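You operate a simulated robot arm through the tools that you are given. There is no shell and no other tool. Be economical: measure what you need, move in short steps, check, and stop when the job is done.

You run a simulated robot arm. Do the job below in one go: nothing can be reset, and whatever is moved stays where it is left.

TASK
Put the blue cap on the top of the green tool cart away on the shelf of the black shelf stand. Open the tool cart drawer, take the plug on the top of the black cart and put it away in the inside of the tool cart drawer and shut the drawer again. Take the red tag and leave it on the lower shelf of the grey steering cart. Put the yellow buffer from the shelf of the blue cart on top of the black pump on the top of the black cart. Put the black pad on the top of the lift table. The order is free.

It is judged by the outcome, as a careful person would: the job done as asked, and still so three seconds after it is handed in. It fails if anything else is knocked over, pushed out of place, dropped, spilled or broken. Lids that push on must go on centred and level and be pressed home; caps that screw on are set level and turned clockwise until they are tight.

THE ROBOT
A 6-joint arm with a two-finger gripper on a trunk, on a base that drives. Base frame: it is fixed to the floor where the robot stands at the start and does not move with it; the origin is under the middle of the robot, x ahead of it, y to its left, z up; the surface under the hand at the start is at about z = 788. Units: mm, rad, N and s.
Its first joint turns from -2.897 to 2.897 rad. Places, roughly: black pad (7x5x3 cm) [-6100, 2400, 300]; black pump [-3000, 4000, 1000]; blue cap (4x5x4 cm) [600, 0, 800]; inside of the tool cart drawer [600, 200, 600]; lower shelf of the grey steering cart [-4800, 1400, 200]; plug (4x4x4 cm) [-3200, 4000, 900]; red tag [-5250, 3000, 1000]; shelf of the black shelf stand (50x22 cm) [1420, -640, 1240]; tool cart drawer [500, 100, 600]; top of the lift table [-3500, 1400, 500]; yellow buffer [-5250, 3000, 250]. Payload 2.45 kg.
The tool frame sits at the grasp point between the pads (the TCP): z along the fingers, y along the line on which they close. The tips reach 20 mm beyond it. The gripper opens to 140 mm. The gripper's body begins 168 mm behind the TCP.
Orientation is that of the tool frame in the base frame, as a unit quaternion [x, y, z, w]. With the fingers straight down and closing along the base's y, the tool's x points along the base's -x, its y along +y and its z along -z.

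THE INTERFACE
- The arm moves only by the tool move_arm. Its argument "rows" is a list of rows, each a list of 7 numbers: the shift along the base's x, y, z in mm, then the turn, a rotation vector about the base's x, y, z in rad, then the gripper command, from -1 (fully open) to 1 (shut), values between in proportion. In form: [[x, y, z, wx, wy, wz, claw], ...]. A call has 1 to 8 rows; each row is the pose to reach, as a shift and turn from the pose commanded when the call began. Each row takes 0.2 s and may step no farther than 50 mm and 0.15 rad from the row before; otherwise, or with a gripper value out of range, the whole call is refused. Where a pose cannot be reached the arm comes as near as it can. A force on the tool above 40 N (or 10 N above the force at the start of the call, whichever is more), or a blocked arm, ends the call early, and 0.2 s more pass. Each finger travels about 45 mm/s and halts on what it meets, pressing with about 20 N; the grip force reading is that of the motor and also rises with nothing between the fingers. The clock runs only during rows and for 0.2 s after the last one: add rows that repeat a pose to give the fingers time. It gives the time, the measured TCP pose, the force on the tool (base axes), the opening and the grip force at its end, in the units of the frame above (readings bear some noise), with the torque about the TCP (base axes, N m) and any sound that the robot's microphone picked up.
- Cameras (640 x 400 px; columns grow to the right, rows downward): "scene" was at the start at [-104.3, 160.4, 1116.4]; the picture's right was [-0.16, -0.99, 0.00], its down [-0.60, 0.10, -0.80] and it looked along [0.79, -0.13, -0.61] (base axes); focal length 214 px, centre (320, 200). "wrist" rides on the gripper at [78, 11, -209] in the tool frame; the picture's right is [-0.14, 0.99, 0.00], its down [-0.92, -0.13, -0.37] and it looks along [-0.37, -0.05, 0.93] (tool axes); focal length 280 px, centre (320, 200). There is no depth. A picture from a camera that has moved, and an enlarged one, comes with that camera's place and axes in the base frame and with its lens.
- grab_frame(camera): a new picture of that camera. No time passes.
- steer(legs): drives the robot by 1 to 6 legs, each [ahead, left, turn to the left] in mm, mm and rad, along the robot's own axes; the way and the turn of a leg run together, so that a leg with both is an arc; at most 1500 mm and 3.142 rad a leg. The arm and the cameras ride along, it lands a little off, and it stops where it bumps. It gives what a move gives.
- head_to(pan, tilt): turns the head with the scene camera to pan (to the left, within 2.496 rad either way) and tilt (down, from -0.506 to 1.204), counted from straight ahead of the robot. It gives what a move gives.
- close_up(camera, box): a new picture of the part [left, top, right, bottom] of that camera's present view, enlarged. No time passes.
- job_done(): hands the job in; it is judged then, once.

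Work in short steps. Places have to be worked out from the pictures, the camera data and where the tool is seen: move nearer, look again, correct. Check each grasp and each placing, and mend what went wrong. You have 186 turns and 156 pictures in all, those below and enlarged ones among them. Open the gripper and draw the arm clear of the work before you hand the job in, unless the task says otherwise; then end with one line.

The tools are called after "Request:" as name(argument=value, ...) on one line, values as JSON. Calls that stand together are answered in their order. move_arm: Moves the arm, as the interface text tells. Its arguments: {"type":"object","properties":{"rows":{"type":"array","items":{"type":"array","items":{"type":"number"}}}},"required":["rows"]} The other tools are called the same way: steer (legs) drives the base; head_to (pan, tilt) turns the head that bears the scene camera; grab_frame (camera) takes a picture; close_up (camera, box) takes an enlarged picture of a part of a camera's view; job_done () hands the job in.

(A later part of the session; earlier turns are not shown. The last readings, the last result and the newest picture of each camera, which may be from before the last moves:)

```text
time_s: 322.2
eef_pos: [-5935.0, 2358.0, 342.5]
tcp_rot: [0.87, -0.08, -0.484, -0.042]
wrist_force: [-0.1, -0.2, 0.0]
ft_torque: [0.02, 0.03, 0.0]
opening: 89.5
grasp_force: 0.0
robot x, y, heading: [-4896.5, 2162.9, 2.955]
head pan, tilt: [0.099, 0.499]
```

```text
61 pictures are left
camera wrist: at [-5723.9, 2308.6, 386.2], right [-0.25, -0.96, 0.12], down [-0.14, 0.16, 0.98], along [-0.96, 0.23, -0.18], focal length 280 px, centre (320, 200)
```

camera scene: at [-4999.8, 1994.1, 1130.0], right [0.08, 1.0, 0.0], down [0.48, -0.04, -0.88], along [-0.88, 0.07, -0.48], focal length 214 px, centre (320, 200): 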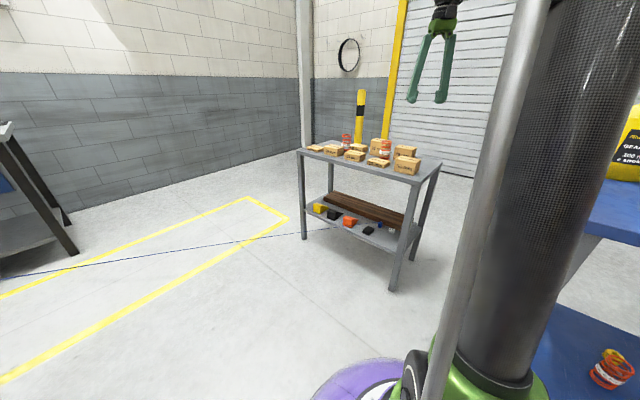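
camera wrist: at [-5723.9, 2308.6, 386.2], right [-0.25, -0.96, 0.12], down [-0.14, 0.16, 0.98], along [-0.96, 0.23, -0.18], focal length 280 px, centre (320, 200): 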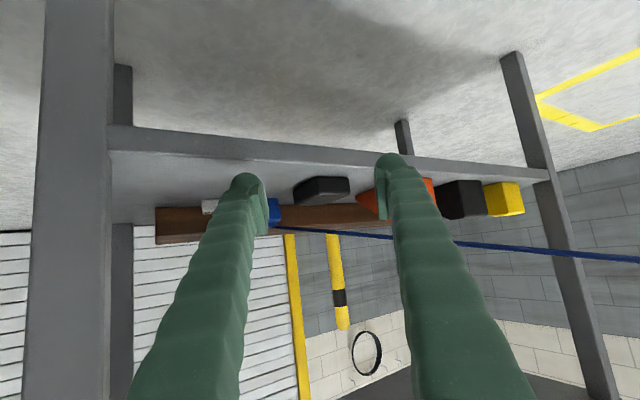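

Pad centre refined to about (-6048, 2378, 316), straight ahead; the string is ~30 mm above it, and the left finger should pass under it with ~15 mm to spare. I lower 8 mm and drive in 60 mm, then check.

Request:
move_arm(rows=[[0, 0, -8, 0, 0, 0, -0.28]])

Request:
steer(legs=[[60, 0, 0]])

Request:
grab_frame(camera="wrist")

```text
time_s: 322.6
eef_pos: [-5936.4, 2357.9, 335.1]
tcp_rot: [0.87, -0.079, -0.484, -0.041]
wrist_force: [0.5, 0.3, 0.9]
ft_torque: [-0.01, 0.01, -0.01]
opening: 89.5
grasp_force: 0.1
robot x, y, heading: [-4895.5, 2159.7, 2.955]
head pan, tilt: [0.099, 0.499]
```

```text
time_s: 323.6
eef_pos: [-5998.0, 2370.2, 334.9]
tcp_rot: [0.87, -0.08, -0.485, -0.041]
wrist_force: [0.1, -0.1, 0.1]
ft_torque: [-0.03, -0.03, 0.05]
opening: 89.5
grasp_force: 0.0
robot x, y, heading: [-4960.0, 2173.1, 2.954]
head pan, tilt: [0.099, 0.499]
```

```text
60 pictures are left
camera wrist: at [-5785.0, 2320.9, 378.4], right [-0.25, -0.96, 0.12], down [-0.14, 0.16, 0.98], along [-0.96, 0.23, -0.18], focal length 280 px, centre (320, 200)
```

wrist: 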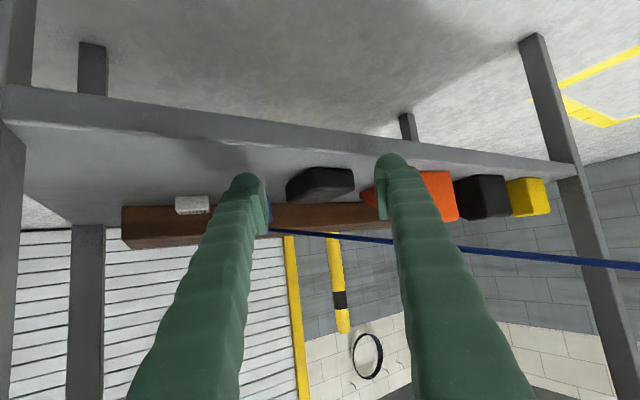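

Aligned: the pad is centred between the fingers and the string at that column is at z≈378, above the finger tips' path (~355). I drive in 48 mm more.

Request:
steer(legs=[[48, 0, 0]])

Request:
grab_frame(camera="wrist")

```text
time_s: 324.5
eef_pos: [-6043.6, 2379.5, 334.3]
tcp_rot: [0.87, -0.079, -0.485, -0.041]
wrist_force: [0.4, -0.1, -0.2]
ft_torque: [0.01, -0.01, 0.03]
opening: 89.6
grasp_force: 0.0
robot x, y, heading: [-5002.3, 2182.4, 2.96]
head pan, tilt: [0.099, 0.499]
```

```text
59 pictures are left
camera wrist: at [-5831.2, 2329.5, 378.4], right [-0.25, -0.96, 0.12], down [-0.14, 0.16, 0.98], along [-0.96, 0.23, -0.18], focal length 280 px, centre (320, 200)
```

wrist: 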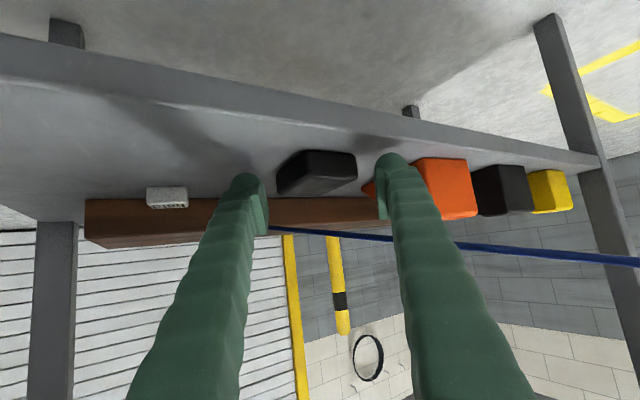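

The pad is still ~25 mm ahead of the TCP, so I advance 16 mm more and close.

Request:
steer(legs=[[16, 0, 0]])

Request:
move_arm(rows=[[0, 0, 0, 0, 0, 0, 0.1], [0, 0, 0, 0, 0, 0, 0.4], [0, 0, 0, 0, 0, 0, 1], [0, 0, 0, 0, 0, 0, 1], [0, 0, 0, 0, 0, 0, 1]])

Request:
grab_frame(camera="wrist")

```text
time_s: 325.3
eef_pos: [-6059.1, 2381.7, 335.0]
tcp_rot: [0.87, -0.08, -0.485, -0.042]
wrist_force: [-0.4, 0.4, -0.5]
ft_torque: [0.01, 0.0, 0.02]
opening: 89.5
grasp_force: 0.1
robot x, y, heading: [-5019.9, 2182.9, 2.958]
head pan, tilt: [0.099, 0.499]
```

```text
time_s: 326.5
eef_pos: [-6059.0, 2382.0, 335.8]
tcp_rot: [0.87, -0.079, -0.485, -0.042]
wrist_force: [3.7, -0.6, 4.1]
ft_torque: [0.14, -0.02, -0.13]
opening: 67.6
grasp_force: 20.2
robot x, y, heading: [-5023.0, 2183.5, 2.963]
head pan, tilt: [0.099, 0.499]
```

```text
58 pictures are left
camera wrist: at [-5847.1, 2332.2, 378.6], right [-0.25, -0.96, 0.12], down [-0.14, 0.16, 0.98], along [-0.96, 0.23, -0.18], focal length 280 px, centre (320, 200)
```

wrist: 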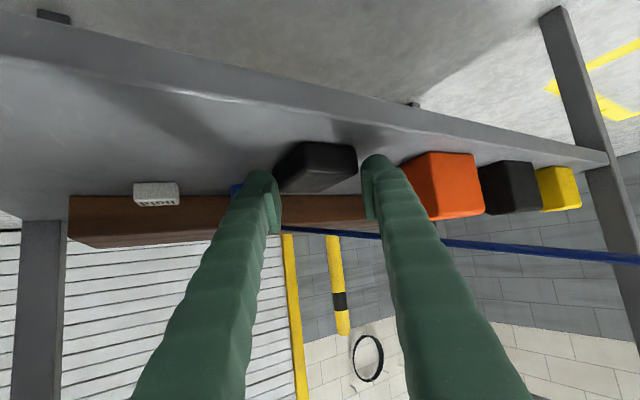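

The grip reads 67.6 mm at 20 N. I lift 4 mm and drive back 60 mm to draw it out from under the string.

Request:
move_arm(rows=[[0, 0, 4, 0, 0, 0, 1], [0, 0, 5, 0, 0, 0, 1]])

Request:
steer(legs=[[-70, 0, 0]])

Request:
grab_frame(camera="wrist")

```text
time_s: 327.1
eef_pos: [-6059.0, 2381.6, 338.0]
tcp_rot: [0.87, -0.08, -0.485, -0.042]
wrist_force: [0.8, 0.0, -0.7]
ft_torque: [0.0, -0.04, -0.01]
opening: 56.6
grasp_force: 20.2
robot x, y, heading: [-5020.3, 2188.7, 2.962]
head pan, tilt: [0.099, 0.499]
```

```text
time_s: 328.1
eef_pos: [-5991.0, 2368.6, 340.5]
tcp_rot: [0.87, -0.079, -0.485, -0.041]
wrist_force: [0.2, 0.2, -1.7]
ft_torque: [-0.02, 0.02, -0.04]
opening: 56.6
grasp_force: 20.2
robot x, y, heading: [-4954.2, 2170.6, 2.959]
head pan, tilt: [0.099, 0.499]
```

```text
57 pictures are left
camera wrist: at [-5779.2, 2318.9, 383.1], right [-0.25, -0.96, 0.12], down [-0.15, 0.16, 0.98], along [-0.96, 0.23, -0.18], focal length 280 px, centre (320, 200)
```

wrist: 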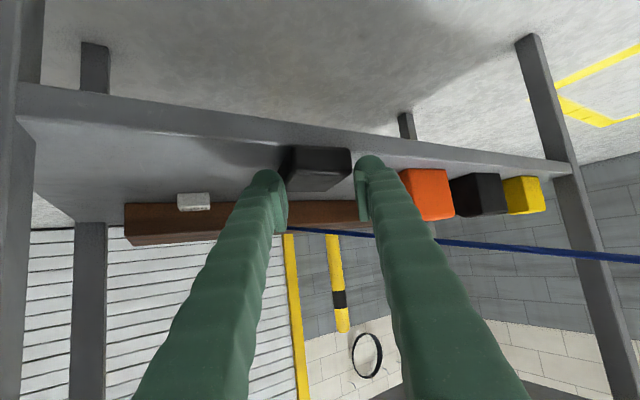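

The pad aligned itself and follows, and the string is untouched. I back out another 130 mm and then raise.

Request:
steer(legs=[[-130, 0, 0]])

Request:
move_arm(rows=[[10, -2, 45, 0, 0, 0, 1], [20, -4, 90, 0, 0, 0, 1], [30, -6, 135, 0, 0, 0, 1], [40, -8, 180, 0, 0, 0, 1], [50, -9, 225, 0, 0, 0, 1], [60, -11, 270, 0, 0, 0, 1], [70, -13, 315, 0, 0, 0, 1], [80, -14, 360, 0, 0, 0, 1]])

Request:
grab_frame(camera="wrist")

Request:
grab_frame(camera="scene")

```text
time_s: 329.4
eef_pos: [-5865.2, 2344.8, 339.6]
tcp_rot: [0.87, -0.08, -0.485, -0.042]
wrist_force: [-0.1, -0.1, -0.4]
ft_torque: [-0.02, -0.03, 0.0]
opening: 55.7
grasp_force: 20.1
robot x, y, heading: [-4824.7, 2146.8, 2.956]
head pan, tilt: [0.099, 0.499]
```

```text
time_s: 331.2
eef_pos: [-5785.3, 2331.2, 704.6]
tcp_rot: [0.87, -0.079, -0.485, -0.041]
wrist_force: [0.0, 0.2, -1.3]
ft_torque: [-0.03, -0.03, 0.02]
opening: 55.5
grasp_force: 20.1
robot x, y, heading: [-4825.5, 2152.9, 2.957]
head pan, tilt: [0.099, 0.499]
```

```text
56 pictures are left
camera wrist: at [-5572.8, 2282.5, 746.9], right [-0.25, -0.96, 0.12], down [-0.15, 0.16, 0.98], along [-0.96, 0.23, -0.18], focal length 280 px, centre (320, 200)
```

wrist: 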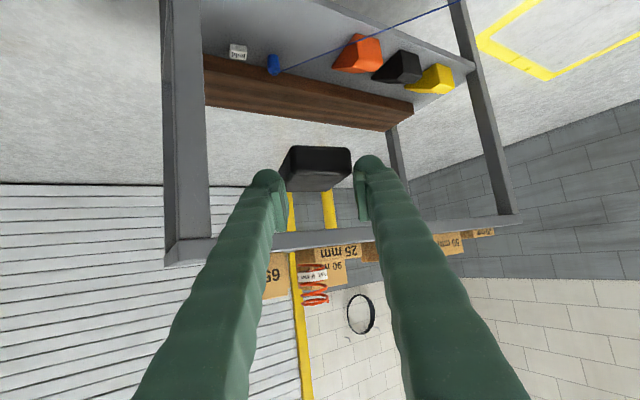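

```text
55 pictures are left
camera scene: at [-4762.4, 1950.3, 1130.0], right [0.08, 1.0, 0.0], down [0.48, -0.04, -0.88], along [-0.87, 0.07, -0.48], focal length 214 px, centre (320, 200)
```

scene: 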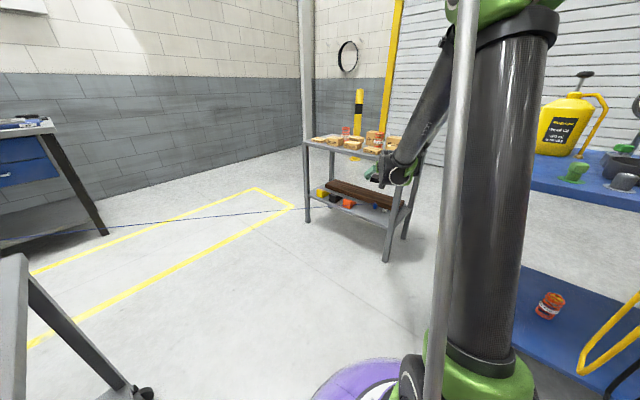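

The pad is held level. I raise and retract the arm, then turn left toward the lift table and look at its top.

Request:
move_arm(rows=[[25, -5, 42, 0, 0, 0, 1], [50, -9, 84, 0, 0, 0, 1], [75, -14, 126, 0, 0, 0, 1], [100, -18, 168, 0, 0, 0, 1], [125, -23, 210, 0, 0, 0, 1], [150, -27, 252, 0, 0, 0, 1], [175, -32, 294, 0, 0, 0, 1], [200, -36, 336, 0, 0, 0, 1]])

Request:
move_arm(rows=[[0, 0, 45, 0, 0, 0, 1], [0, 0, 90, 0, 0, 0, 1]])

Request:
steer(legs=[[0, 0, 1.4], [0, 0, 1.3]])

Request:
head_to(pan=0.25, tilt=0.4)

Request:
grab_frame(camera="scene")

```text
time_s: 333.0
eef_pos: [-5586.3, 2294.2, 1039.8]
tcp_rot: [0.87, -0.08, -0.484, -0.042]
wrist_force: [-1.0, 0.3, -0.5]
ft_torque: [0.04, -0.04, -0.01]
opening: 55.1
grasp_force: 20.3
robot x, y, heading: [-4829.2, 2151.4, 2.959]
head pan, tilt: [0.099, 0.499]
```

```text
time_s: 333.6
eef_pos: [-5586.4, 2294.7, 1127.3]
tcp_rot: [0.87, -0.08, -0.485, -0.042]
wrist_force: [-0.4, -0.3, -1.6]
ft_torque: [0.0, 0.0, -0.03]
opening: 55.2
grasp_force: 19.8
robot x, y, heading: [-4824.5, 2149.6, 2.964]
head pan, tilt: [0.099, 0.499]
```

```text
time_s: 340.7
eef_pos: [-4196.6, 1699.8, 1128.9]
tcp_rot: [0.264, 0.833, -0.144, 0.464]
wrist_force: [-0.4, -0.4, -1.0]
ft_torque: [0.03, 0.01, 0.02]
opening: 53.1
grasp_force: 19.6
robot x, y, heading: [-4825.5, 2150.2, -0.617]
head pan, tilt: [0.099, 0.499]
```

```text
time_s: 341.4
eef_pos: [-4196.8, 1700.1, 1128.5]
tcp_rot: [0.264, 0.833, -0.144, 0.464]
wrist_force: [-0.8, 0.8, -1.6]
ft_torque: [-0.01, 0.04, 0.01]
opening: 53.0
grasp_force: 20.1
robot x, y, heading: [-4828.8, 2148.8, -0.616]
head pan, tilt: [0.25, 0.4]
```

```text
54 pictures are left
camera scene: at [-4794.0, 2368.7, 1139.1], right [-0.36, -0.93, 0.0], down [-0.36, 0.14, -0.92], along [0.86, -0.33, -0.39], focal length 214 px, centre (320, 200)
```

scene: 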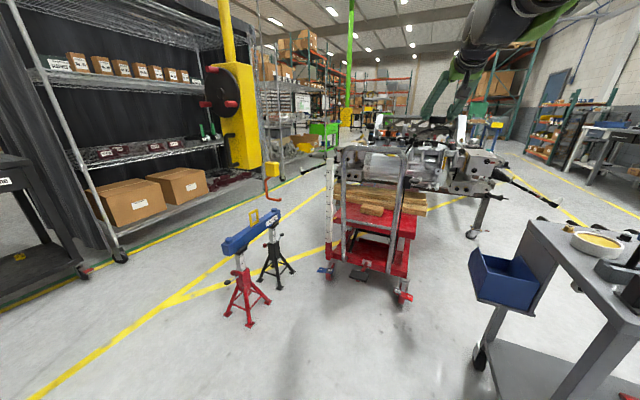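

I zoom on the lift table to find free platform.

Request:
close_up(camera="scene", box=[310, 130, 470, 310])

```text
2.22 times, centred on (390, 220) of scene
camera zoom: at [-4794.0, 2368.7, 1139.1], right [-0.36, -0.93, 0.0], down [-0.36, 0.14, -0.92], along [0.86, -0.33, -0.39], focal length 477 px, centre (164, 156)
```

zoom: 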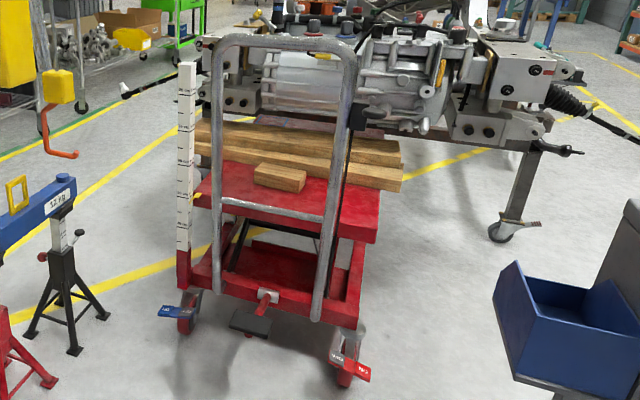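

The platform has free red space between the U-shaped handle and the small wood block: around aisle coordinates d≈3520, n≈1940 → world (-3823, 1594). I'll reach through the handle opening. I first drive to face it squarely, 1.08 m away.

Request:
steer(legs=[[73, 281, 0], [0, 0, -0.141]])

Request:
head_to(pan=0.1, tilt=0.5)

Request:
close_up(camera="scene", box=[220, 100, 460, 300])

Request:
grab_frame(camera="wrist")

```text
time_s: 344.0
eef_pos: [-4037.6, 1812.1, 1126.2]
tcp_rot: [0.321, 0.812, -0.176, 0.453]
wrist_force: [0.6, -0.5, -1.3]
ft_torque: [0.01, 0.0, 0.0]
opening: 52.6
grasp_force: 20.5
robot x, y, heading: [-4599.7, 2344.6, -0.756]
head pan, tilt: [0.25, 0.4]
```

```text
time_s: 344.7
eef_pos: [-4038.4, 1811.0, 1129.0]
tcp_rot: [0.323, 0.812, -0.177, 0.453]
wrist_force: [0.3, -0.3, -1.7]
ft_torque: [0.0, -0.02, 0.0]
opening: 52.7
grasp_force: 20.0
robot x, y, heading: [-4600.6, 2347.7, -0.754]
head pan, tilt: [0.099, 0.499]
```

```text
2.00 times, centred on (340, 200) of scene
camera zoom: at [-4546.4, 2546.1, 1130.0], right [-0.61, -0.79, 0.0], down [-0.38, 0.29, -0.88], along [0.7, -0.53, -0.48], focal length 429 px, centre (280, 200)
```

zoom: 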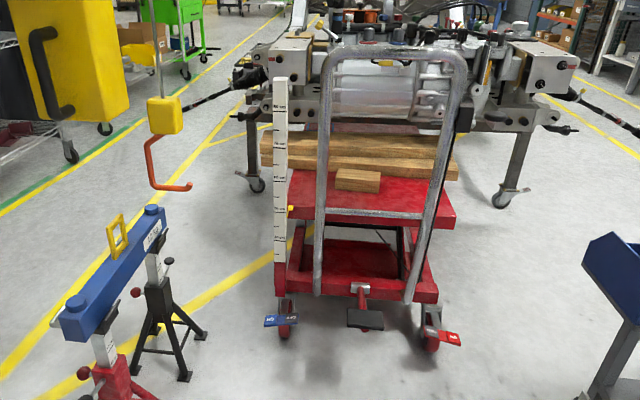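

```text
51 pictures are left
camera wrist: at [-4192.3, 1969.2, 1171.6], right [0.73, 0.67, 0.12], down [0.03, -0.21, 0.98], along [0.68, -0.71, -0.18], focal length 280 px, centre (320, 200)
```

wrist: 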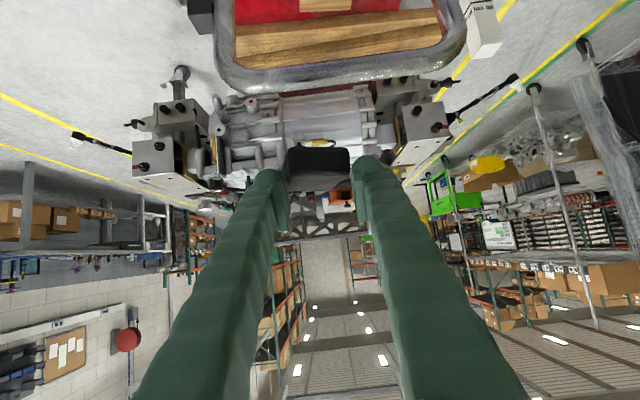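

The U-handle opening spans n≈1744–2035 at d≈3668; to keep the gripper centred in it I approach at a 15° slant. I shift left, turn slightly right and lower the arm in front of the handle.

Request:
steer(legs=[[-47, 290, 0], [0, 0, -0.262]])

Request:
move_arm(rows=[[0, 0, -48, 0, 0, 0, 1], [0, 0, -96, 0, 0, 0, 1], [0, 0, -144, 0, 0, 0, 1], [0, 0, -192, 0, 0, 0, 1], [0, 0, -240, 0, 0, 0, 1], [0, 0, -288, 0, 0, 0, 1], [0, 0, -336, 0, 0, 0, 1], [0, 0, -384, 0, 0, 0, 1]])

Request:
move_arm(rows=[[10, -16, -38, 0, 0, 0, 1], [20, -32, -76, 0, 0, 0, 1], [30, -48, -114, 0, 0, 0, 1], [40, -64, -145, 0, 0, 0, 1]])

Request:
grab_frame(camera="wrist")

Request:
grab_frame(camera="scene")

```text
time_s: 347.6
eef_pos: [-4032.2, 1927.3, 1127.6]
tcp_rot: [0.425, 0.763, -0.234, 0.427]
wrist_force: [0.3, 1.1, -0.6]
ft_torque: [0.03, 0.02, 0.01]
opening: 52.0
grasp_force: 20.0
robot x, y, heading: [-4441.0, 2590.9, -1.014]
head pan, tilt: [0.099, 0.499]
```

```text
time_s: 349.4
eef_pos: [-4028.7, 1927.8, 742.7]
tcp_rot: [0.426, 0.763, -0.234, 0.426]
wrist_force: [0.1, 0.4, -0.5]
ft_torque: [-0.02, -0.01, -0.04]
opening: 51.8
grasp_force: 19.9
robot x, y, heading: [-4435.5, 2588.6, -1.016]
head pan, tilt: [0.099, 0.499]
```

```text
time_s: 350.4
eef_pos: [-3987.4, 1862.3, 597.7]
tcp_rot: [0.425, 0.763, -0.235, 0.426]
wrist_force: [-0.1, 0.2, -0.2]
ft_torque: [-0.03, 0.03, 0.01]
opening: 51.6
grasp_force: 20.7
robot x, y, heading: [-4437.2, 2583.7, -1.016]
head pan, tilt: [0.099, 0.499]
```

```text
50 pictures are left
camera wrist: at [-4096.4, 2054.2, 640.8], right [0.88, 0.46, 0.12], down [-0.02, -0.22, 0.98], along [0.48, -0.86, -0.18], focal length 280 px, centre (320, 200)
```

wrist: 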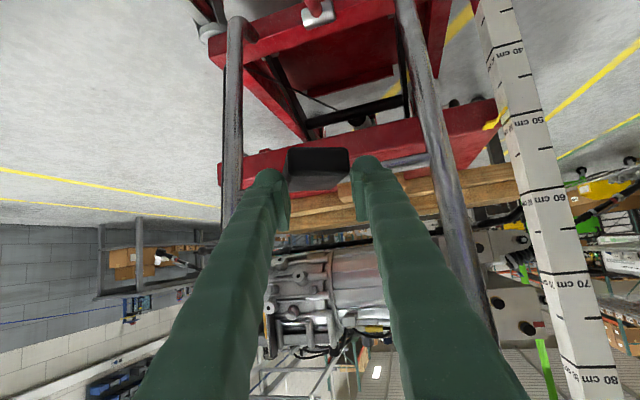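

```text
49 pictures are left
camera scene: at [-4331.2, 2767.4, 1129.9], right [-0.79, -0.61, 0.0], down [-0.29, 0.38, -0.88], along [0.53, -0.7, -0.48], focal length 214 px, centre (320, 200)
```

scene: 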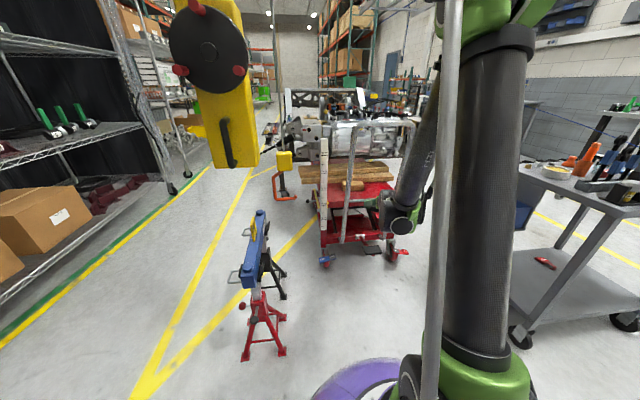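

The handle opening is centred on the path. I raise 45 mm for crossbar clearance and drive 160 mm ahead, then check.

Request:
move_arm(rows=[[0, 0, 45, 0, 0, 0, 1]])

Request:
steer(legs=[[160, 0, 0]])

Request:
grab_frame(camera="wrist")

Request:
close_up(camera="scene", box=[280, 90, 460, 270])

```text
time_s: 350.8
eef_pos: [-3990.2, 1862.9, 641.6]
tcp_rot: [0.426, 0.763, -0.235, 0.426]
wrist_force: [0.0, -0.3, -0.6]
ft_torque: [0.04, 0.02, 0.02]
opening: 51.4
grasp_force: 19.7
robot x, y, heading: [-4434.4, 2585.6, -1.022]
head pan, tilt: [0.099, 0.499]
```

```text
time_s: 352.2
eef_pos: [-3904.7, 1727.9, 640.7]
tcp_rot: [0.424, 0.764, -0.234, 0.426]
wrist_force: [-0.5, -0.2, -1.2]
ft_torque: [0.03, 0.01, -0.01]
opening: 51.4
grasp_force: 20.0
robot x, y, heading: [-4352.2, 2450.7, -1.016]
head pan, tilt: [0.099, 0.499]
```

```text
48 pictures are left
camera wrist: at [-4012.7, 1919.0, 685.4], right [0.88, 0.46, 0.12], down [-0.02, -0.22, 0.98], along [0.48, -0.86, -0.18], focal length 280 px, centre (320, 200)
```

wrist: 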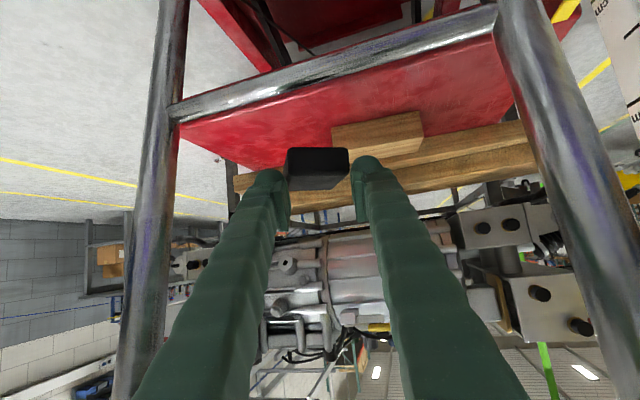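

```text
2.22 times, centred on (370, 180) of scene
camera zoom: at [-4247.3, 2631.6, 1130.0], right [-0.79, -0.61, 0.0], down [-0.29, 0.38, -0.88], along [0.53, -0.7, -0.48], focal length 477 px, centre (209, 244)
```

zoom: 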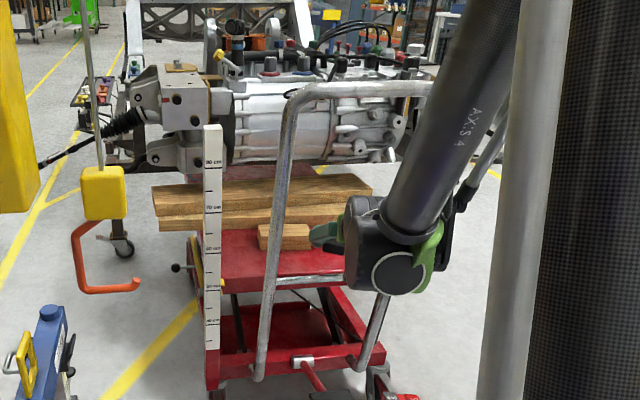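

I see the platform well now: the small block's front edge is at d≈3456–3481, n 1790–1924. I drive 125 mm further and check.

Request:
steer(legs=[[125, 0, 0]])

Request:
grab_frame(camera="wrist")

Request:
close_up(camera="scene", box=[260, 90, 460, 290])

```text
time_s: 353.5
eef_pos: [-3837.1, 1617.4, 641.7]
tcp_rot: [0.425, 0.763, -0.235, 0.426]
wrist_force: [0.0, 0.0, -1.6]
ft_torque: [0.04, 0.03, 0.0]
opening: 51.4
grasp_force: 19.8
robot x, y, heading: [-4280.7, 2342.0, -1.019]
head pan, tilt: [0.099, 0.499]
```

```text
46 pictures are left
camera wrist: at [-3946.5, 1809.4, 685.4], right [0.88, 0.46, 0.12], down [-0.02, -0.22, 0.98], along [0.48, -0.86, -0.18], focal length 280 px, centre (320, 200)
```

wrist: 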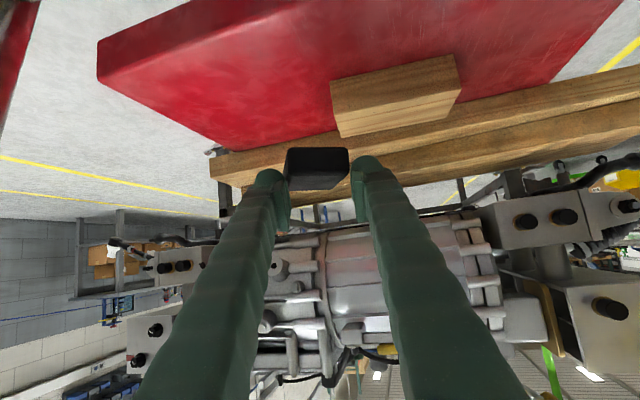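

```text
2.00 times, centred on (360, 190) of scene
camera zoom: at [-4179.5, 2522.5, 1130.0], right [-0.79, -0.61, 0.0], down [-0.29, 0.38, -0.88], along [0.53, -0.7, -0.48], focal length 429 px, centre (240, 220)
```

zoom: 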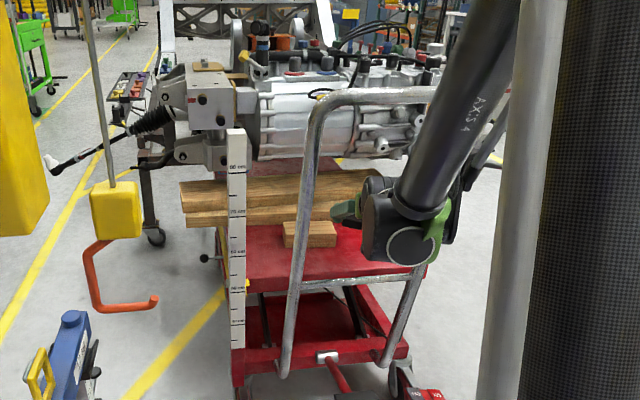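

Platform height triangulates to z≈494, and the spot beside the block is free. I back the base 40 mm while extending the arm, shift right 25 mm and begin lowering.

Request:
steer(legs=[[-40, 0, 0]])

Request:
move_arm(rows=[[3, -28, 0, 0, 0, 0, 1], [6, -57, 0, 0, 0, 0, 1], [6, -57, -40, 0, 0, 0, 1], [6, -57, -75, 0, 0, 0, 1], [6, -57, -95, 0, 0, 0, 1]])

Request:
grab_frame(camera="wrist")

```text
time_s: 354.4
eef_pos: [-3859.0, 1652.0, 641.6]
tcp_rot: [0.425, 0.763, -0.234, 0.426]
wrist_force: [-0.6, 0.2, -0.8]
ft_torque: [0.04, 0.01, 0.03]
opening: 51.1
grasp_force: 20.0
robot x, y, heading: [-4304.8, 2376.2, -1.013]
head pan, tilt: [0.099, 0.499]
```

```text
time_s: 355.6
eef_pos: [-3854.9, 1595.3, 549.6]
tcp_rot: [0.425, 0.763, -0.234, 0.426]
wrist_force: [-0.1, 0.1, -0.9]
ft_torque: [-0.02, 0.01, -0.02]
opening: 50.9
grasp_force: 20.7
robot x, y, heading: [-4306.4, 2379.9, -1.019]
head pan, tilt: [0.099, 0.499]
```

```text
44 pictures are left
camera wrist: at [-3961.9, 1786.5, 592.7], right [0.88, 0.46, 0.12], down [-0.02, -0.22, 0.98], along [0.48, -0.86, -0.18], focal length 280 px, centre (320, 200)
```

wrist: 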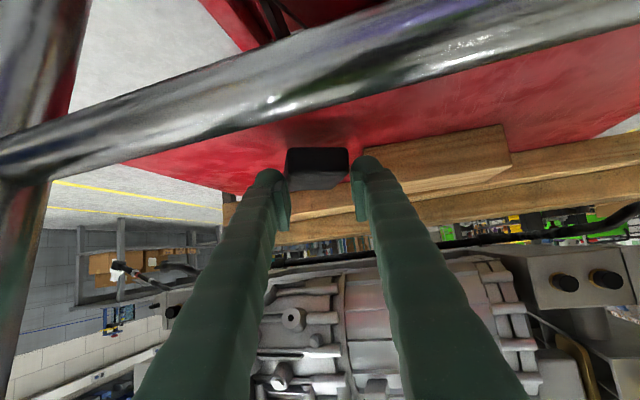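

Pad is clear of the block (finger tips ~45 mm in front of it). I lower in small steps to contact.

Request:
move_arm(rows=[[0, 0, -8, 0, 0, 0, 1], [0, 0, -14, 0, 0, 0, 1], [0, 0, -18, 0, 0, 0, 1], [0, 0, -22, 0, 0, 0, 1], [0, 0, -25, 0, 0, 0, 1], [0, 0, -28, 0, 0, 0, 1]])

```text
time_s: 356.9
eef_pos: [-3853.3, 1596.3, 524.8]
tcp_rot: [0.426, 0.762, -0.236, 0.428]
wrist_force: [-3.2, 4.4, 22.2]
ft_torque: [0.1, -0.02, -0.11]
opening: 51.7
grasp_force: 19.6
robot x, y, heading: [-4305.8, 2377.3, -1.014]
head pan, tilt: [0.099, 0.499]
stopped in row 6: the force on the tool passed its limit at 40 N (the readings are from after the stop); the commanded pose is now the measured one
```

Contact directly under the TCP: the pad is down. I ease up 1 mm, open, and look before withdrawing.

Request:
move_arm(rows=[[0, 0, 1, 0, 0, 0, 0.2], [0, 0, 1, 0, 0, 0, 0.0], [0, 0, 1, 0, 0, 0, 0.0], [0, 0, 15, 0, 0, 0, 0.0], [0, 0, 40, 0, 0, 0, 0.0], [0, 0, 75, 0, 0, 0, 0.0], [0, 0, 110, 0, 0, 0, 0.0]])

Request:
grab_frame(camera="wrist")

```text
time_s: 358.5
eef_pos: [-3851.4, 1592.1, 636.2]
tcp_rot: [0.424, 0.763, -0.234, 0.427]
wrist_force: [-0.1, -0.3, 0.5]
ft_torque: [0.04, 0.01, 0.02]
opening: 70.0
grasp_force: 0.1
robot x, y, heading: [-4302.9, 2374.7, -1.016]
head pan, tilt: [0.099, 0.499]
```

```text
43 pictures are left
camera wrist: at [-3959.1, 1783.6, 679.0], right [0.88, 0.46, 0.12], down [-0.02, -0.21, 0.98], along [0.48, -0.86, -0.18], focal length 280 px, centre (320, 200)
```

wrist: 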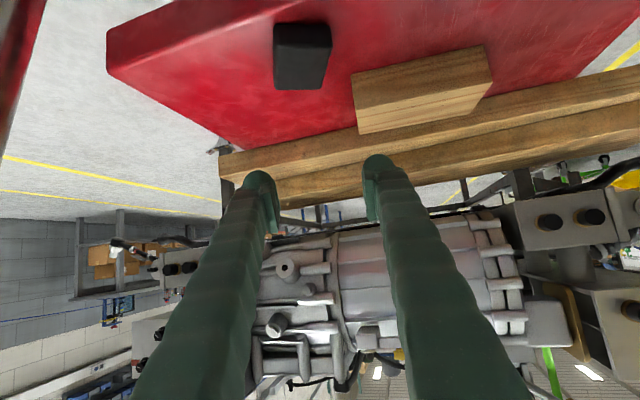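

The pad lies on the lift table platform. I back straight out, raise the arm, and return to the aisle toward the blue cart's back for the buffer.

Request:
steer(legs=[[-340, 0, 0]])

Request:
move_arm(rows=[[-11, 17.7, 44, 0, 0, 0, 0], [-22, 35.4, 88, 0, 0, 0, 0], [-33, 53, 132, 0, 0, 0, 0], [-44, 71, 176, 0, 0, 0, 0], [-55, 88.5, 220, 0, 0, 0, 0], [-66, 106, 264, 0, 0, 0, 0], [-77, 124, 308, 0, 0, 0, 0], [-88, 142, 352, 0, 0, 0, 0]])

Request:
move_arm(rows=[[0, 0, 45, 0, 0, 0, 0], [0, 0, 90, 0, 0, 0, 0], [0, 0, 135, 0, 0, 0, 0]])

Request:
steer(legs=[[0, 0, 0.26], [0, 1050, 0]])

```text
time_s: 360.6
eef_pos: [-4029.5, 1871.1, 635.3]
tcp_rot: [0.426, 0.762, -0.235, 0.427]
wrist_force: [0.9, -0.3, 0.0]
ft_torque: [0.0, -0.02, -0.02]
opening: 70.1
grasp_force: 0.1
robot x, y, heading: [-4476.0, 2657.6, -1.025]
head pan, tilt: [0.099, 0.499]
```

```text
time_s: 362.4
eef_pos: [-4117.9, 2015.8, 989.2]
tcp_rot: [0.428, 0.761, -0.236, 0.427]
wrist_force: [0.3, -0.3, -1.5]
ft_torque: [0.01, 0.01, 0.02]
opening: 70.0
grasp_force: 0.0
robot x, y, heading: [-4478.4, 2658.8, -1.021]
head pan, tilt: [0.099, 0.499]
```

```text
time_s: 363.2
eef_pos: [-4115.6, 2014.2, 1121.9]
tcp_rot: [0.428, 0.761, -0.236, 0.426]
wrist_force: [0.2, -0.3, -0.2]
ft_torque: [0.01, -0.01, -0.01]
opening: 70.0
grasp_force: 0.1
robot x, y, heading: [-4478.3, 2659.5, -1.027]
head pan, tilt: [0.099, 0.499]
```

```text
time_s: 366.4
eef_pos: [-3784.9, 2316.2, 1119.1]
tcp_rot: [0.326, 0.81, -0.181, 0.452]
wrist_force: [-6.1, -15.4, -7.8]
ft_torque: [0.09, -0.09, 0.08]
opening: 61.5
grasp_force: 0.0
robot x, y, heading: [-4294.5, 2848.1, -0.763]
head pan, tilt: [0.099, 0.499]
stopped in leg 2: the force on the tool passed its limit at 61 N (the readings are from after the stop); the commanded pose is now the measured one
```

The gripper touched something on its left: likely the hanging yellow pendant. I stop and look.

Request:
grab_frame(camera="wrist")

Request:
grab_frame(camera="scene")

```text
42 pictures are left
camera wrist: at [-3936.0, 2474.4, 1162.8], right [0.74, 0.66, 0.12], down [0.03, -0.21, 0.98], along [0.67, -0.72, -0.18], focal length 280 px, centre (320, 200)
```

wrist: 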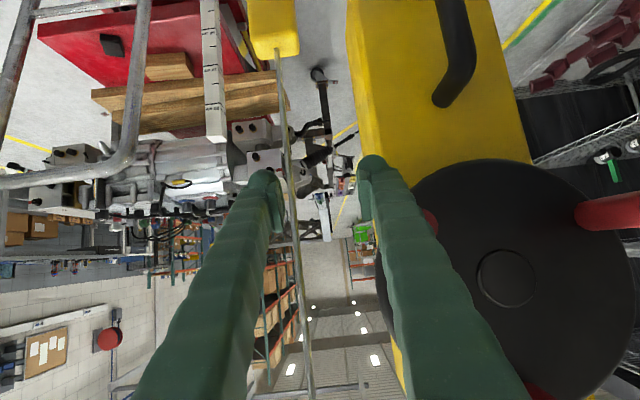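

```text
41 pictures are left
camera scene: at [-4240.6, 3048.6, 1130.1], right [-0.62, -0.79, 0.0], down [-0.38, 0.3, -0.88], along [0.69, -0.54, -0.48], focal length 214 px, centre (320, 200)
```

scene: 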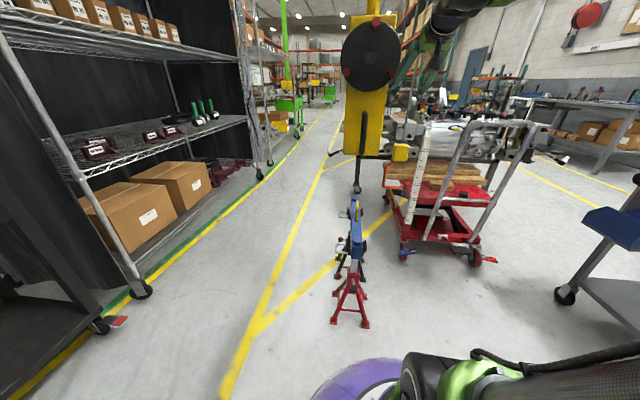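

The left finger touched the pendant's reel rim at about (-3684, 2397). I move the arm right off it, then retract it toward the robot so it can pass in front.

Request:
move_arm(rows=[[-20, -21, 0, 0, 0, 0, 0], [-41, -43, 0, 0, 0, 0, 0], [-72, -13, 10, 0, 0, 0, 0], [-106, 19, 15, 0, 0, 0, 0], [-140, 52, 15, 0, 0, 0, 0], [-174, 84, 15, 0, 0, 0, 0], [-188, 98, 15, 0, 0, 0, 0]])

Request:
grab_frame(camera="wrist")

```text
time_s: 367.8
eef_pos: [-3874.2, 2341.9, 1192.7]
tcp_rot: [0.293, 0.823, -0.162, 0.459]
wrist_force: [0.0, -0.1, -0.4]
ft_torque: [-0.02, 0.0, -0.02]
opening: 70.2
grasp_force: 0.1
robot x, y, heading: [-4298.3, 2849.8, -0.761]
head pan, tilt: [0.099, 0.499]
stopped in row 7: the arm was blocked; the commanded pose is now the measured one
```

```text
40 pictures are left
camera wrist: at [-4037.2, 2488.4, 1236.4], right [0.68, 0.72, 0.12], down [0.05, -0.21, 0.98], along [0.73, -0.66, -0.18], focal length 280 px, centre (320, 200)
```

wrist: 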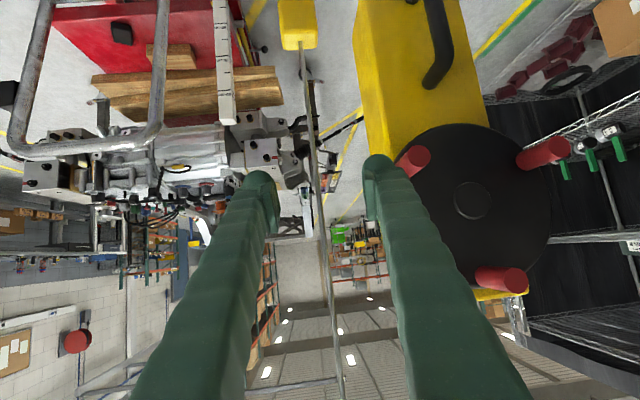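

The arm is free of the pendant but still long. I un-pitch the tool to point down, which folds it well clear, before sliding past.

Request:
move_arm(rows=[[-17, 16, -32, 0.079, 0.097, 0, 0], [-37, 35, -61, 0.158, 0.194, 0, 0], [-59, 57, -86, 0.237, 0.291, 0, 0], [-84, 80, -108, 0.316, 0.388, 0, 0], [-110, 105, -125, 0.395, 0.485, 0, 0], [-137, 131, -137, 0.474, 0.582, 0, 0], [-165, 158, -144, 0.553, 0.679, 0, 0], [-185, 178, -147, 0.632, 0.776, 0, 0]])

Request:
steer(legs=[[0, 800, 0]])

```text
time_s: 369.6
eef_pos: [-4065.8, 2520.6, 1045.4]
tcp_rot: [0.339, 0.941, -0.006, 0.005]
wrist_force: [0.1, 0.4, 0.3]
ft_torque: [0.01, 0.02, 0.01]
opening: 70.2
grasp_force: 0.1
robot x, y, heading: [-4294.0, 2846.9, -0.763]
head pan, tilt: [0.099, 0.499]
```

```text
time_s: 374.0
eef_pos: [-3505.9, 3086.2, 1046.6]
tcp_rot: [0.355, 0.935, -0.006, 0.005]
wrist_force: [-0.7, 0.7, -0.5]
ft_torque: [-0.01, 0.01, 0.01]
opening: 70.2
grasp_force: 0.1
robot x, y, heading: [-3726.6, 3422.4, -0.794]
head pan, tilt: [0.099, 0.499]
```

Past the pendant. I correct heading and reverse along the aisle to behind the blue cart, then sidestep to face the buffer.

Request:
steer(legs=[[0, 0, 0.037], [-1000, 0, 0], [-990, 0, 0]])

Request:
steer(legs=[[0, -1310, 0]])

Request:
head_to(pan=0.1, tilt=0.5)

Request:
grab_frame(camera="scene")

```text
time_s: 384.2
eef_pos: [-4939.9, 4435.0, 1046.4]
tcp_rot: [0.321, 0.947, -0.006, 0.007]
wrist_force: [0.1, -0.1, -0.4]
ft_torque: [0.0, -0.02, -0.01]
opening: 70.1
grasp_force: 0.2
robot x, y, heading: [-5181.7, 4757.1, -0.73]
head pan, tilt: [0.099, 0.499]
```

```text
time_s: 390.8
eef_pos: [-5839.5, 3459.8, 1045.5]
tcp_rot: [0.335, 0.942, -0.006, 0.006]
wrist_force: [0.3, -0.5, 0.3]
ft_torque: [0.02, -0.03, 0.03]
opening: 69.8
grasp_force: 0.1
robot x, y, heading: [-6071.7, 3788.5, -0.754]
head pan, tilt: [0.099, 0.499]
```

```text
time_s: 391.4
eef_pos: [-5839.3, 3459.0, 1045.7]
tcp_rot: [0.336, 0.942, -0.007, 0.007]
wrist_force: [-0.5, 0.7, -0.5]
ft_torque: [0.05, 0.0, 0.01]
opening: 70.0
grasp_force: 0.2
robot x, y, heading: [-6070.4, 3786.6, -0.752]
head pan, tilt: [0.099, 0.499]
```

```text
39 pictures are left
camera scene: at [-6018.9, 3989.0, 1129.9], right [-0.61, -0.79, 0.0], down [-0.38, 0.29, -0.88], along [0.7, -0.54, -0.48], focal length 214 px, centre (320, 200)
```

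scene: 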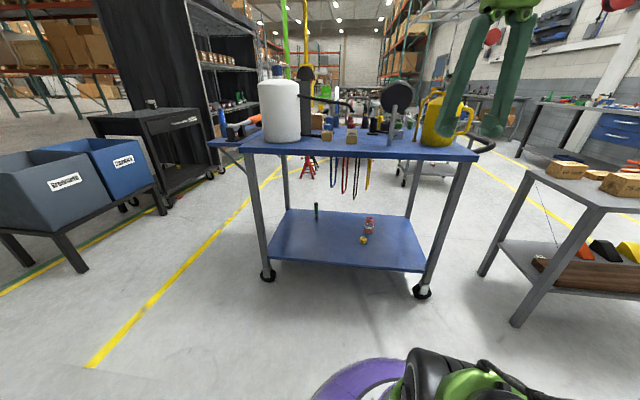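

Request:
close_up(camera="scene", box=[320, 205, 420, 275])

```text
5.71 times, centred on (370, 240) of scene
camera zoom: at [-6018.9, 3989.0, 1129.9], right [-0.61, -0.79, 0.0], down [-0.38, 0.29, -0.88], along [0.7, -0.54, -0.48], focal length 1226 px, centre (34, -29)
```

zoom: 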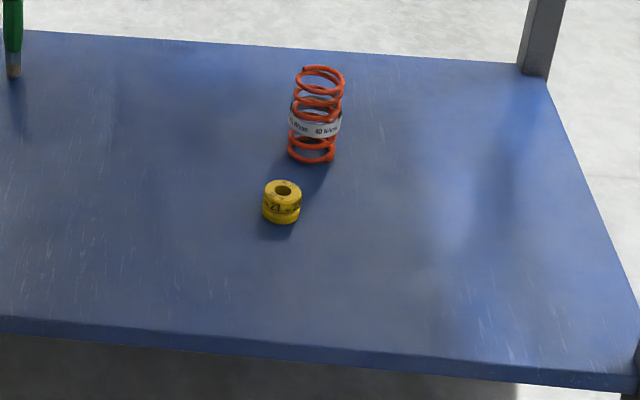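

The buffer is at (-5323, 3100), 43 mm wide, ~29 mm high, shelf z≈225. I back up 280 mm, then extend and pitch the arm to 50° in front of the shelf edge, to drive in from there.

Request:
steer(legs=[[-280, 0, 0]])

Request:
move_arm(rows=[[29, -12.5, -33, -0.0696, -0.0851, 0, 0], [58, -25, -66, -0.139, -0.17, 0, 0], [87, -37.5, -99, -0.209, -0.255, 0, 0], [116, -50, -132, -0.278, -0.34, 0, 0], [145, -62.5, -165, -0.348, -0.426, 0, 0], [174, -75, -198, -0.418, -0.511, 0, 0], [203, -87.5, -231, -0.487, -0.596, 0, 0], [232, -100, -264, -0.557, -0.681, 0, 0]])

Request:
move_arm(rows=[[22.4, -20.6, -38.5, 0, 0, 0, 0], [44.8, -41.2, -77, 0, 0, 0, 0], [67.2, -61.8, -115.5, 0, 0, 0, 0], [89.6, -82.4, -154, 0, 0, 0, 0], [112, -103, -192.5, 0, 0, 0, 0], [134.4, -123.6, -231, 0, 0, 0, 0], [156.8, -144.2, -269.5, 0, 0, 0, 0], [179.2, -164.8, -308, 0, 0, 0, 0]])

Request:
grab_frame(camera="wrist")

```text
time_s: 393.3
eef_pos: [-6038.4, 3650.4, 1047.3]
tcp_rot: [0.332, 0.943, -0.006, 0.007]
wrist_force: [-0.2, -0.3, -0.4]
ft_torque: [-0.04, 0.0, -0.01]
opening: 70.0
grasp_force: 0.1
robot x, y, heading: [-6276.7, 3981.1, -0.744]
head pan, tilt: [0.099, 0.499]
```

```text
time_s: 395.1
eef_pos: [-5806.4, 3551.1, 784.1]
tcp_rot: [0.301, 0.849, -0.151, 0.407]
wrist_force: [0.3, 0.5, 0.6]
ft_torque: [-0.01, -0.01, 0.02]
opening: 69.9
grasp_force: 0.2
robot x, y, heading: [-6273.5, 3976.0, -0.751]
head pan, tilt: [0.099, 0.499]
```

```text
time_s: 396.9
eef_pos: [-5626.5, 3386.5, 471.7]
tcp_rot: [0.301, 0.85, -0.15, 0.406]
wrist_force: [-0.3, 0.6, -0.3]
ft_torque: [-0.02, -0.01, -0.01]
opening: 69.8
grasp_force: 0.1
robot x, y, heading: [-6272.3, 3975.5, -0.747]
head pan, tilt: [0.099, 0.499]
```

```text
37 pictures are left
camera wrist: at [-5784.8, 3530.4, 542.4], right [0.69, 0.71, 0.1], down [0.15, -0.27, 0.95], along [0.7, -0.65, -0.3], focal length 280 px, centre (320, 200)
```

wrist: 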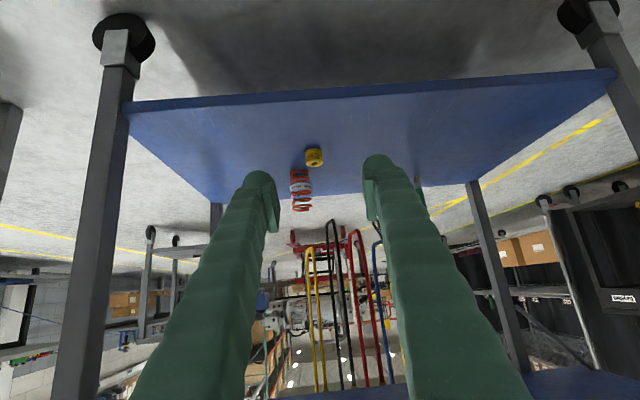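

Straight on line; the shelf edge is ~220 mm before the buffer. I continue extending down to z≈282.

Request:
move_arm(rows=[[24, -22, -37, 0, 0, 0, 0], [48, -44, -74, 0, 0, 0, 0], [72, -66, -111, 0, 0, 0, 0], [96, -88, -148, 0, 0, 0, 0], [120, -110, -185, 0, 0, 0, 0]])

Request:
steer(legs=[[150, 0, 0]])

Request:
grab_frame(camera="wrist")

```text
time_s: 398.1
eef_pos: [-5507.9, 3276.8, 292.0]
tcp_rot: [0.301, 0.85, -0.15, 0.406]
wrist_force: [-1.2, 0.7, 0.0]
ft_torque: [0.01, 0.01, 0.01]
opening: 70.1
grasp_force: 0.1
robot x, y, heading: [-6275.8, 3977.8, -0.749]
head pan, tilt: [0.099, 0.499]
```

```text
time_s: 399.5
eef_pos: [-5400.5, 3169.5, 291.9]
tcp_rot: [0.304, 0.849, -0.152, 0.405]
wrist_force: [-0.2, 0.1, 0.1]
ft_torque: [0.02, 0.03, 0.02]
opening: 69.8
grasp_force: 0.1
robot x, y, heading: [-6166.1, 3869.2, -0.751]
head pan, tilt: [0.099, 0.499]
```

```text
36 pictures are left
camera wrist: at [-5557.3, 3313.5, 361.7], right [0.7, 0.71, 0.1], down [0.15, -0.27, 0.95], along [0.7, -0.65, -0.3], focal length 280 px, centre (320, 200)
```

wrist: 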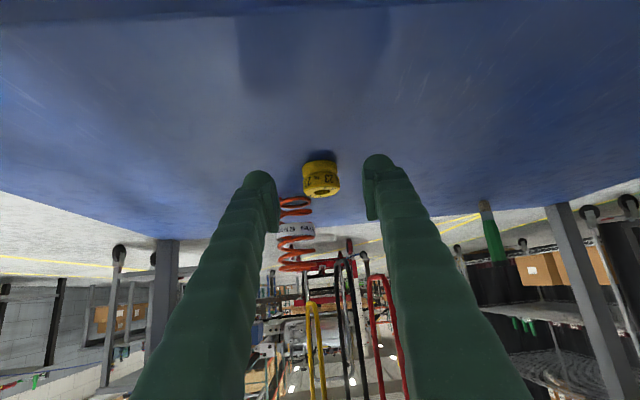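

The buffer is at about (-5333, 3110), 90 mm ahead. I extend 35 mm while lowering to z≈256, then drive in 55 mm.

Request:
move_arm(rows=[[13, -12, -14, 0, 0, 0, 0], [26, -24, -28, 0, 0, 0, 0], [26, -24, -36, 0, 0, 0, 0]])

Request:
steer(legs=[[52, 0, 0]])

Request:
grab_frame(camera="wrist")

```text
time_s: 400.3
eef_pos: [-5373.6, 3143.7, 255.6]
tcp_rot: [0.303, 0.849, -0.152, 0.405]
wrist_force: [0.0, 0.2, 0.2]
ft_torque: [0.01, -0.04, -0.05]
opening: 70.1
grasp_force: 0.1
robot x, y, heading: [-6162.3, 3870.2, -0.751]
head pan, tilt: [0.099, 0.499]
```

```text
time_s: 401.2
eef_pos: [-5336.0, 3109.0, 256.8]
tcp_rot: [0.303, 0.849, -0.151, 0.406]
wrist_force: [-0.1, -0.4, -0.3]
ft_torque: [0.0, 0.01, -0.01]
opening: 69.8
grasp_force: 0.2
robot x, y, heading: [-6128.0, 3837.1, -0.751]
head pan, tilt: [0.099, 0.499]
```

```text
35 pictures are left
camera wrist: at [-5493.4, 3252.6, 325.1], right [0.7, 0.71, 0.1], down [0.15, -0.27, 0.95], along [0.7, -0.65, -0.3], focal length 280 px, centre (320, 200)
```

wrist: 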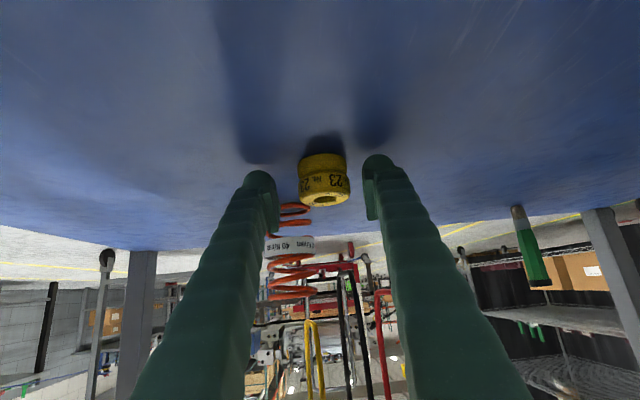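

The buffer is about 15 mm beyond the TCP. I nudge 13 mm more and close.

Request:
steer(legs=[[14, 0, 0]])

Request:
move_arm(rows=[[0, 0, 0, 0, 0, 0, 0.3], [0, 0, 0, 0, 0, 0, 1], [0, 0, 0, 0, 0, 0, 1], [0, 0, 0, 0, 0, 0, 1]])

Request:
move_arm(rows=[[0, 0, 10, 0, 0, 0, 1], [0, 0, 25, 0, 0, 0, 1]])

Request:
grab_frame(camera="wrist")

```text
time_s: 402.0
eef_pos: [-5325.7, 3098.9, 255.8]
tcp_rot: [0.303, 0.849, -0.151, 0.406]
wrist_force: [-0.5, 0.4, 0.6]
ft_torque: [-0.01, 0.01, -0.04]
opening: 70.2
grasp_force: 0.1
robot x, y, heading: [-6115.4, 3828.5, -0.753]
head pan, tilt: [0.099, 0.499]
```

```text
time_s: 403.0
eef_pos: [-5324.8, 3098.6, 255.9]
tcp_rot: [0.302, 0.849, -0.151, 0.406]
wrist_force: [0.3, 1.7, 2.3]
ft_torque: [0.06, -0.06, -0.05]
opening: 41.6
grasp_force: 20.4
robot x, y, heading: [-6112.2, 3827.0, -0.755]
head pan, tilt: [0.099, 0.499]
```

```text
time_s: 403.6
eef_pos: [-5325.0, 3098.2, 280.4]
tcp_rot: [0.303, 0.849, -0.151, 0.406]
wrist_force: [0.2, -0.2, 0.1]
ft_torque: [0.0, 0.0, 0.0]
opening: 41.9
grasp_force: 19.9
robot x, y, heading: [-6117.8, 3829.9, -0.753]
head pan, tilt: [0.099, 0.499]
```

```text
34 pictures are left
camera wrist: at [-5482.1, 3242.7, 350.2], right [0.7, 0.71, 0.1], down [0.15, -0.27, 0.95], along [0.7, -0.65, -0.3], focal length 280 px, centre (320, 200)
```

wrist: 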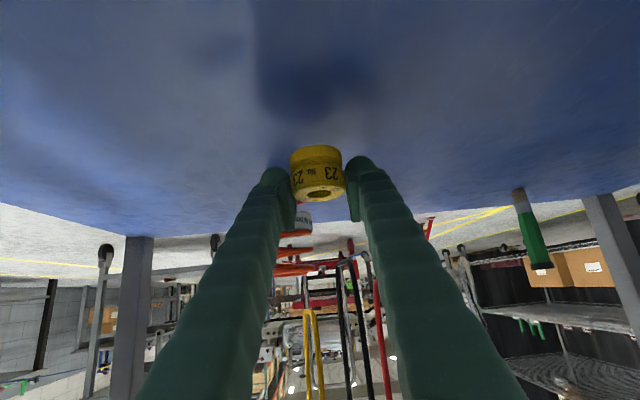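

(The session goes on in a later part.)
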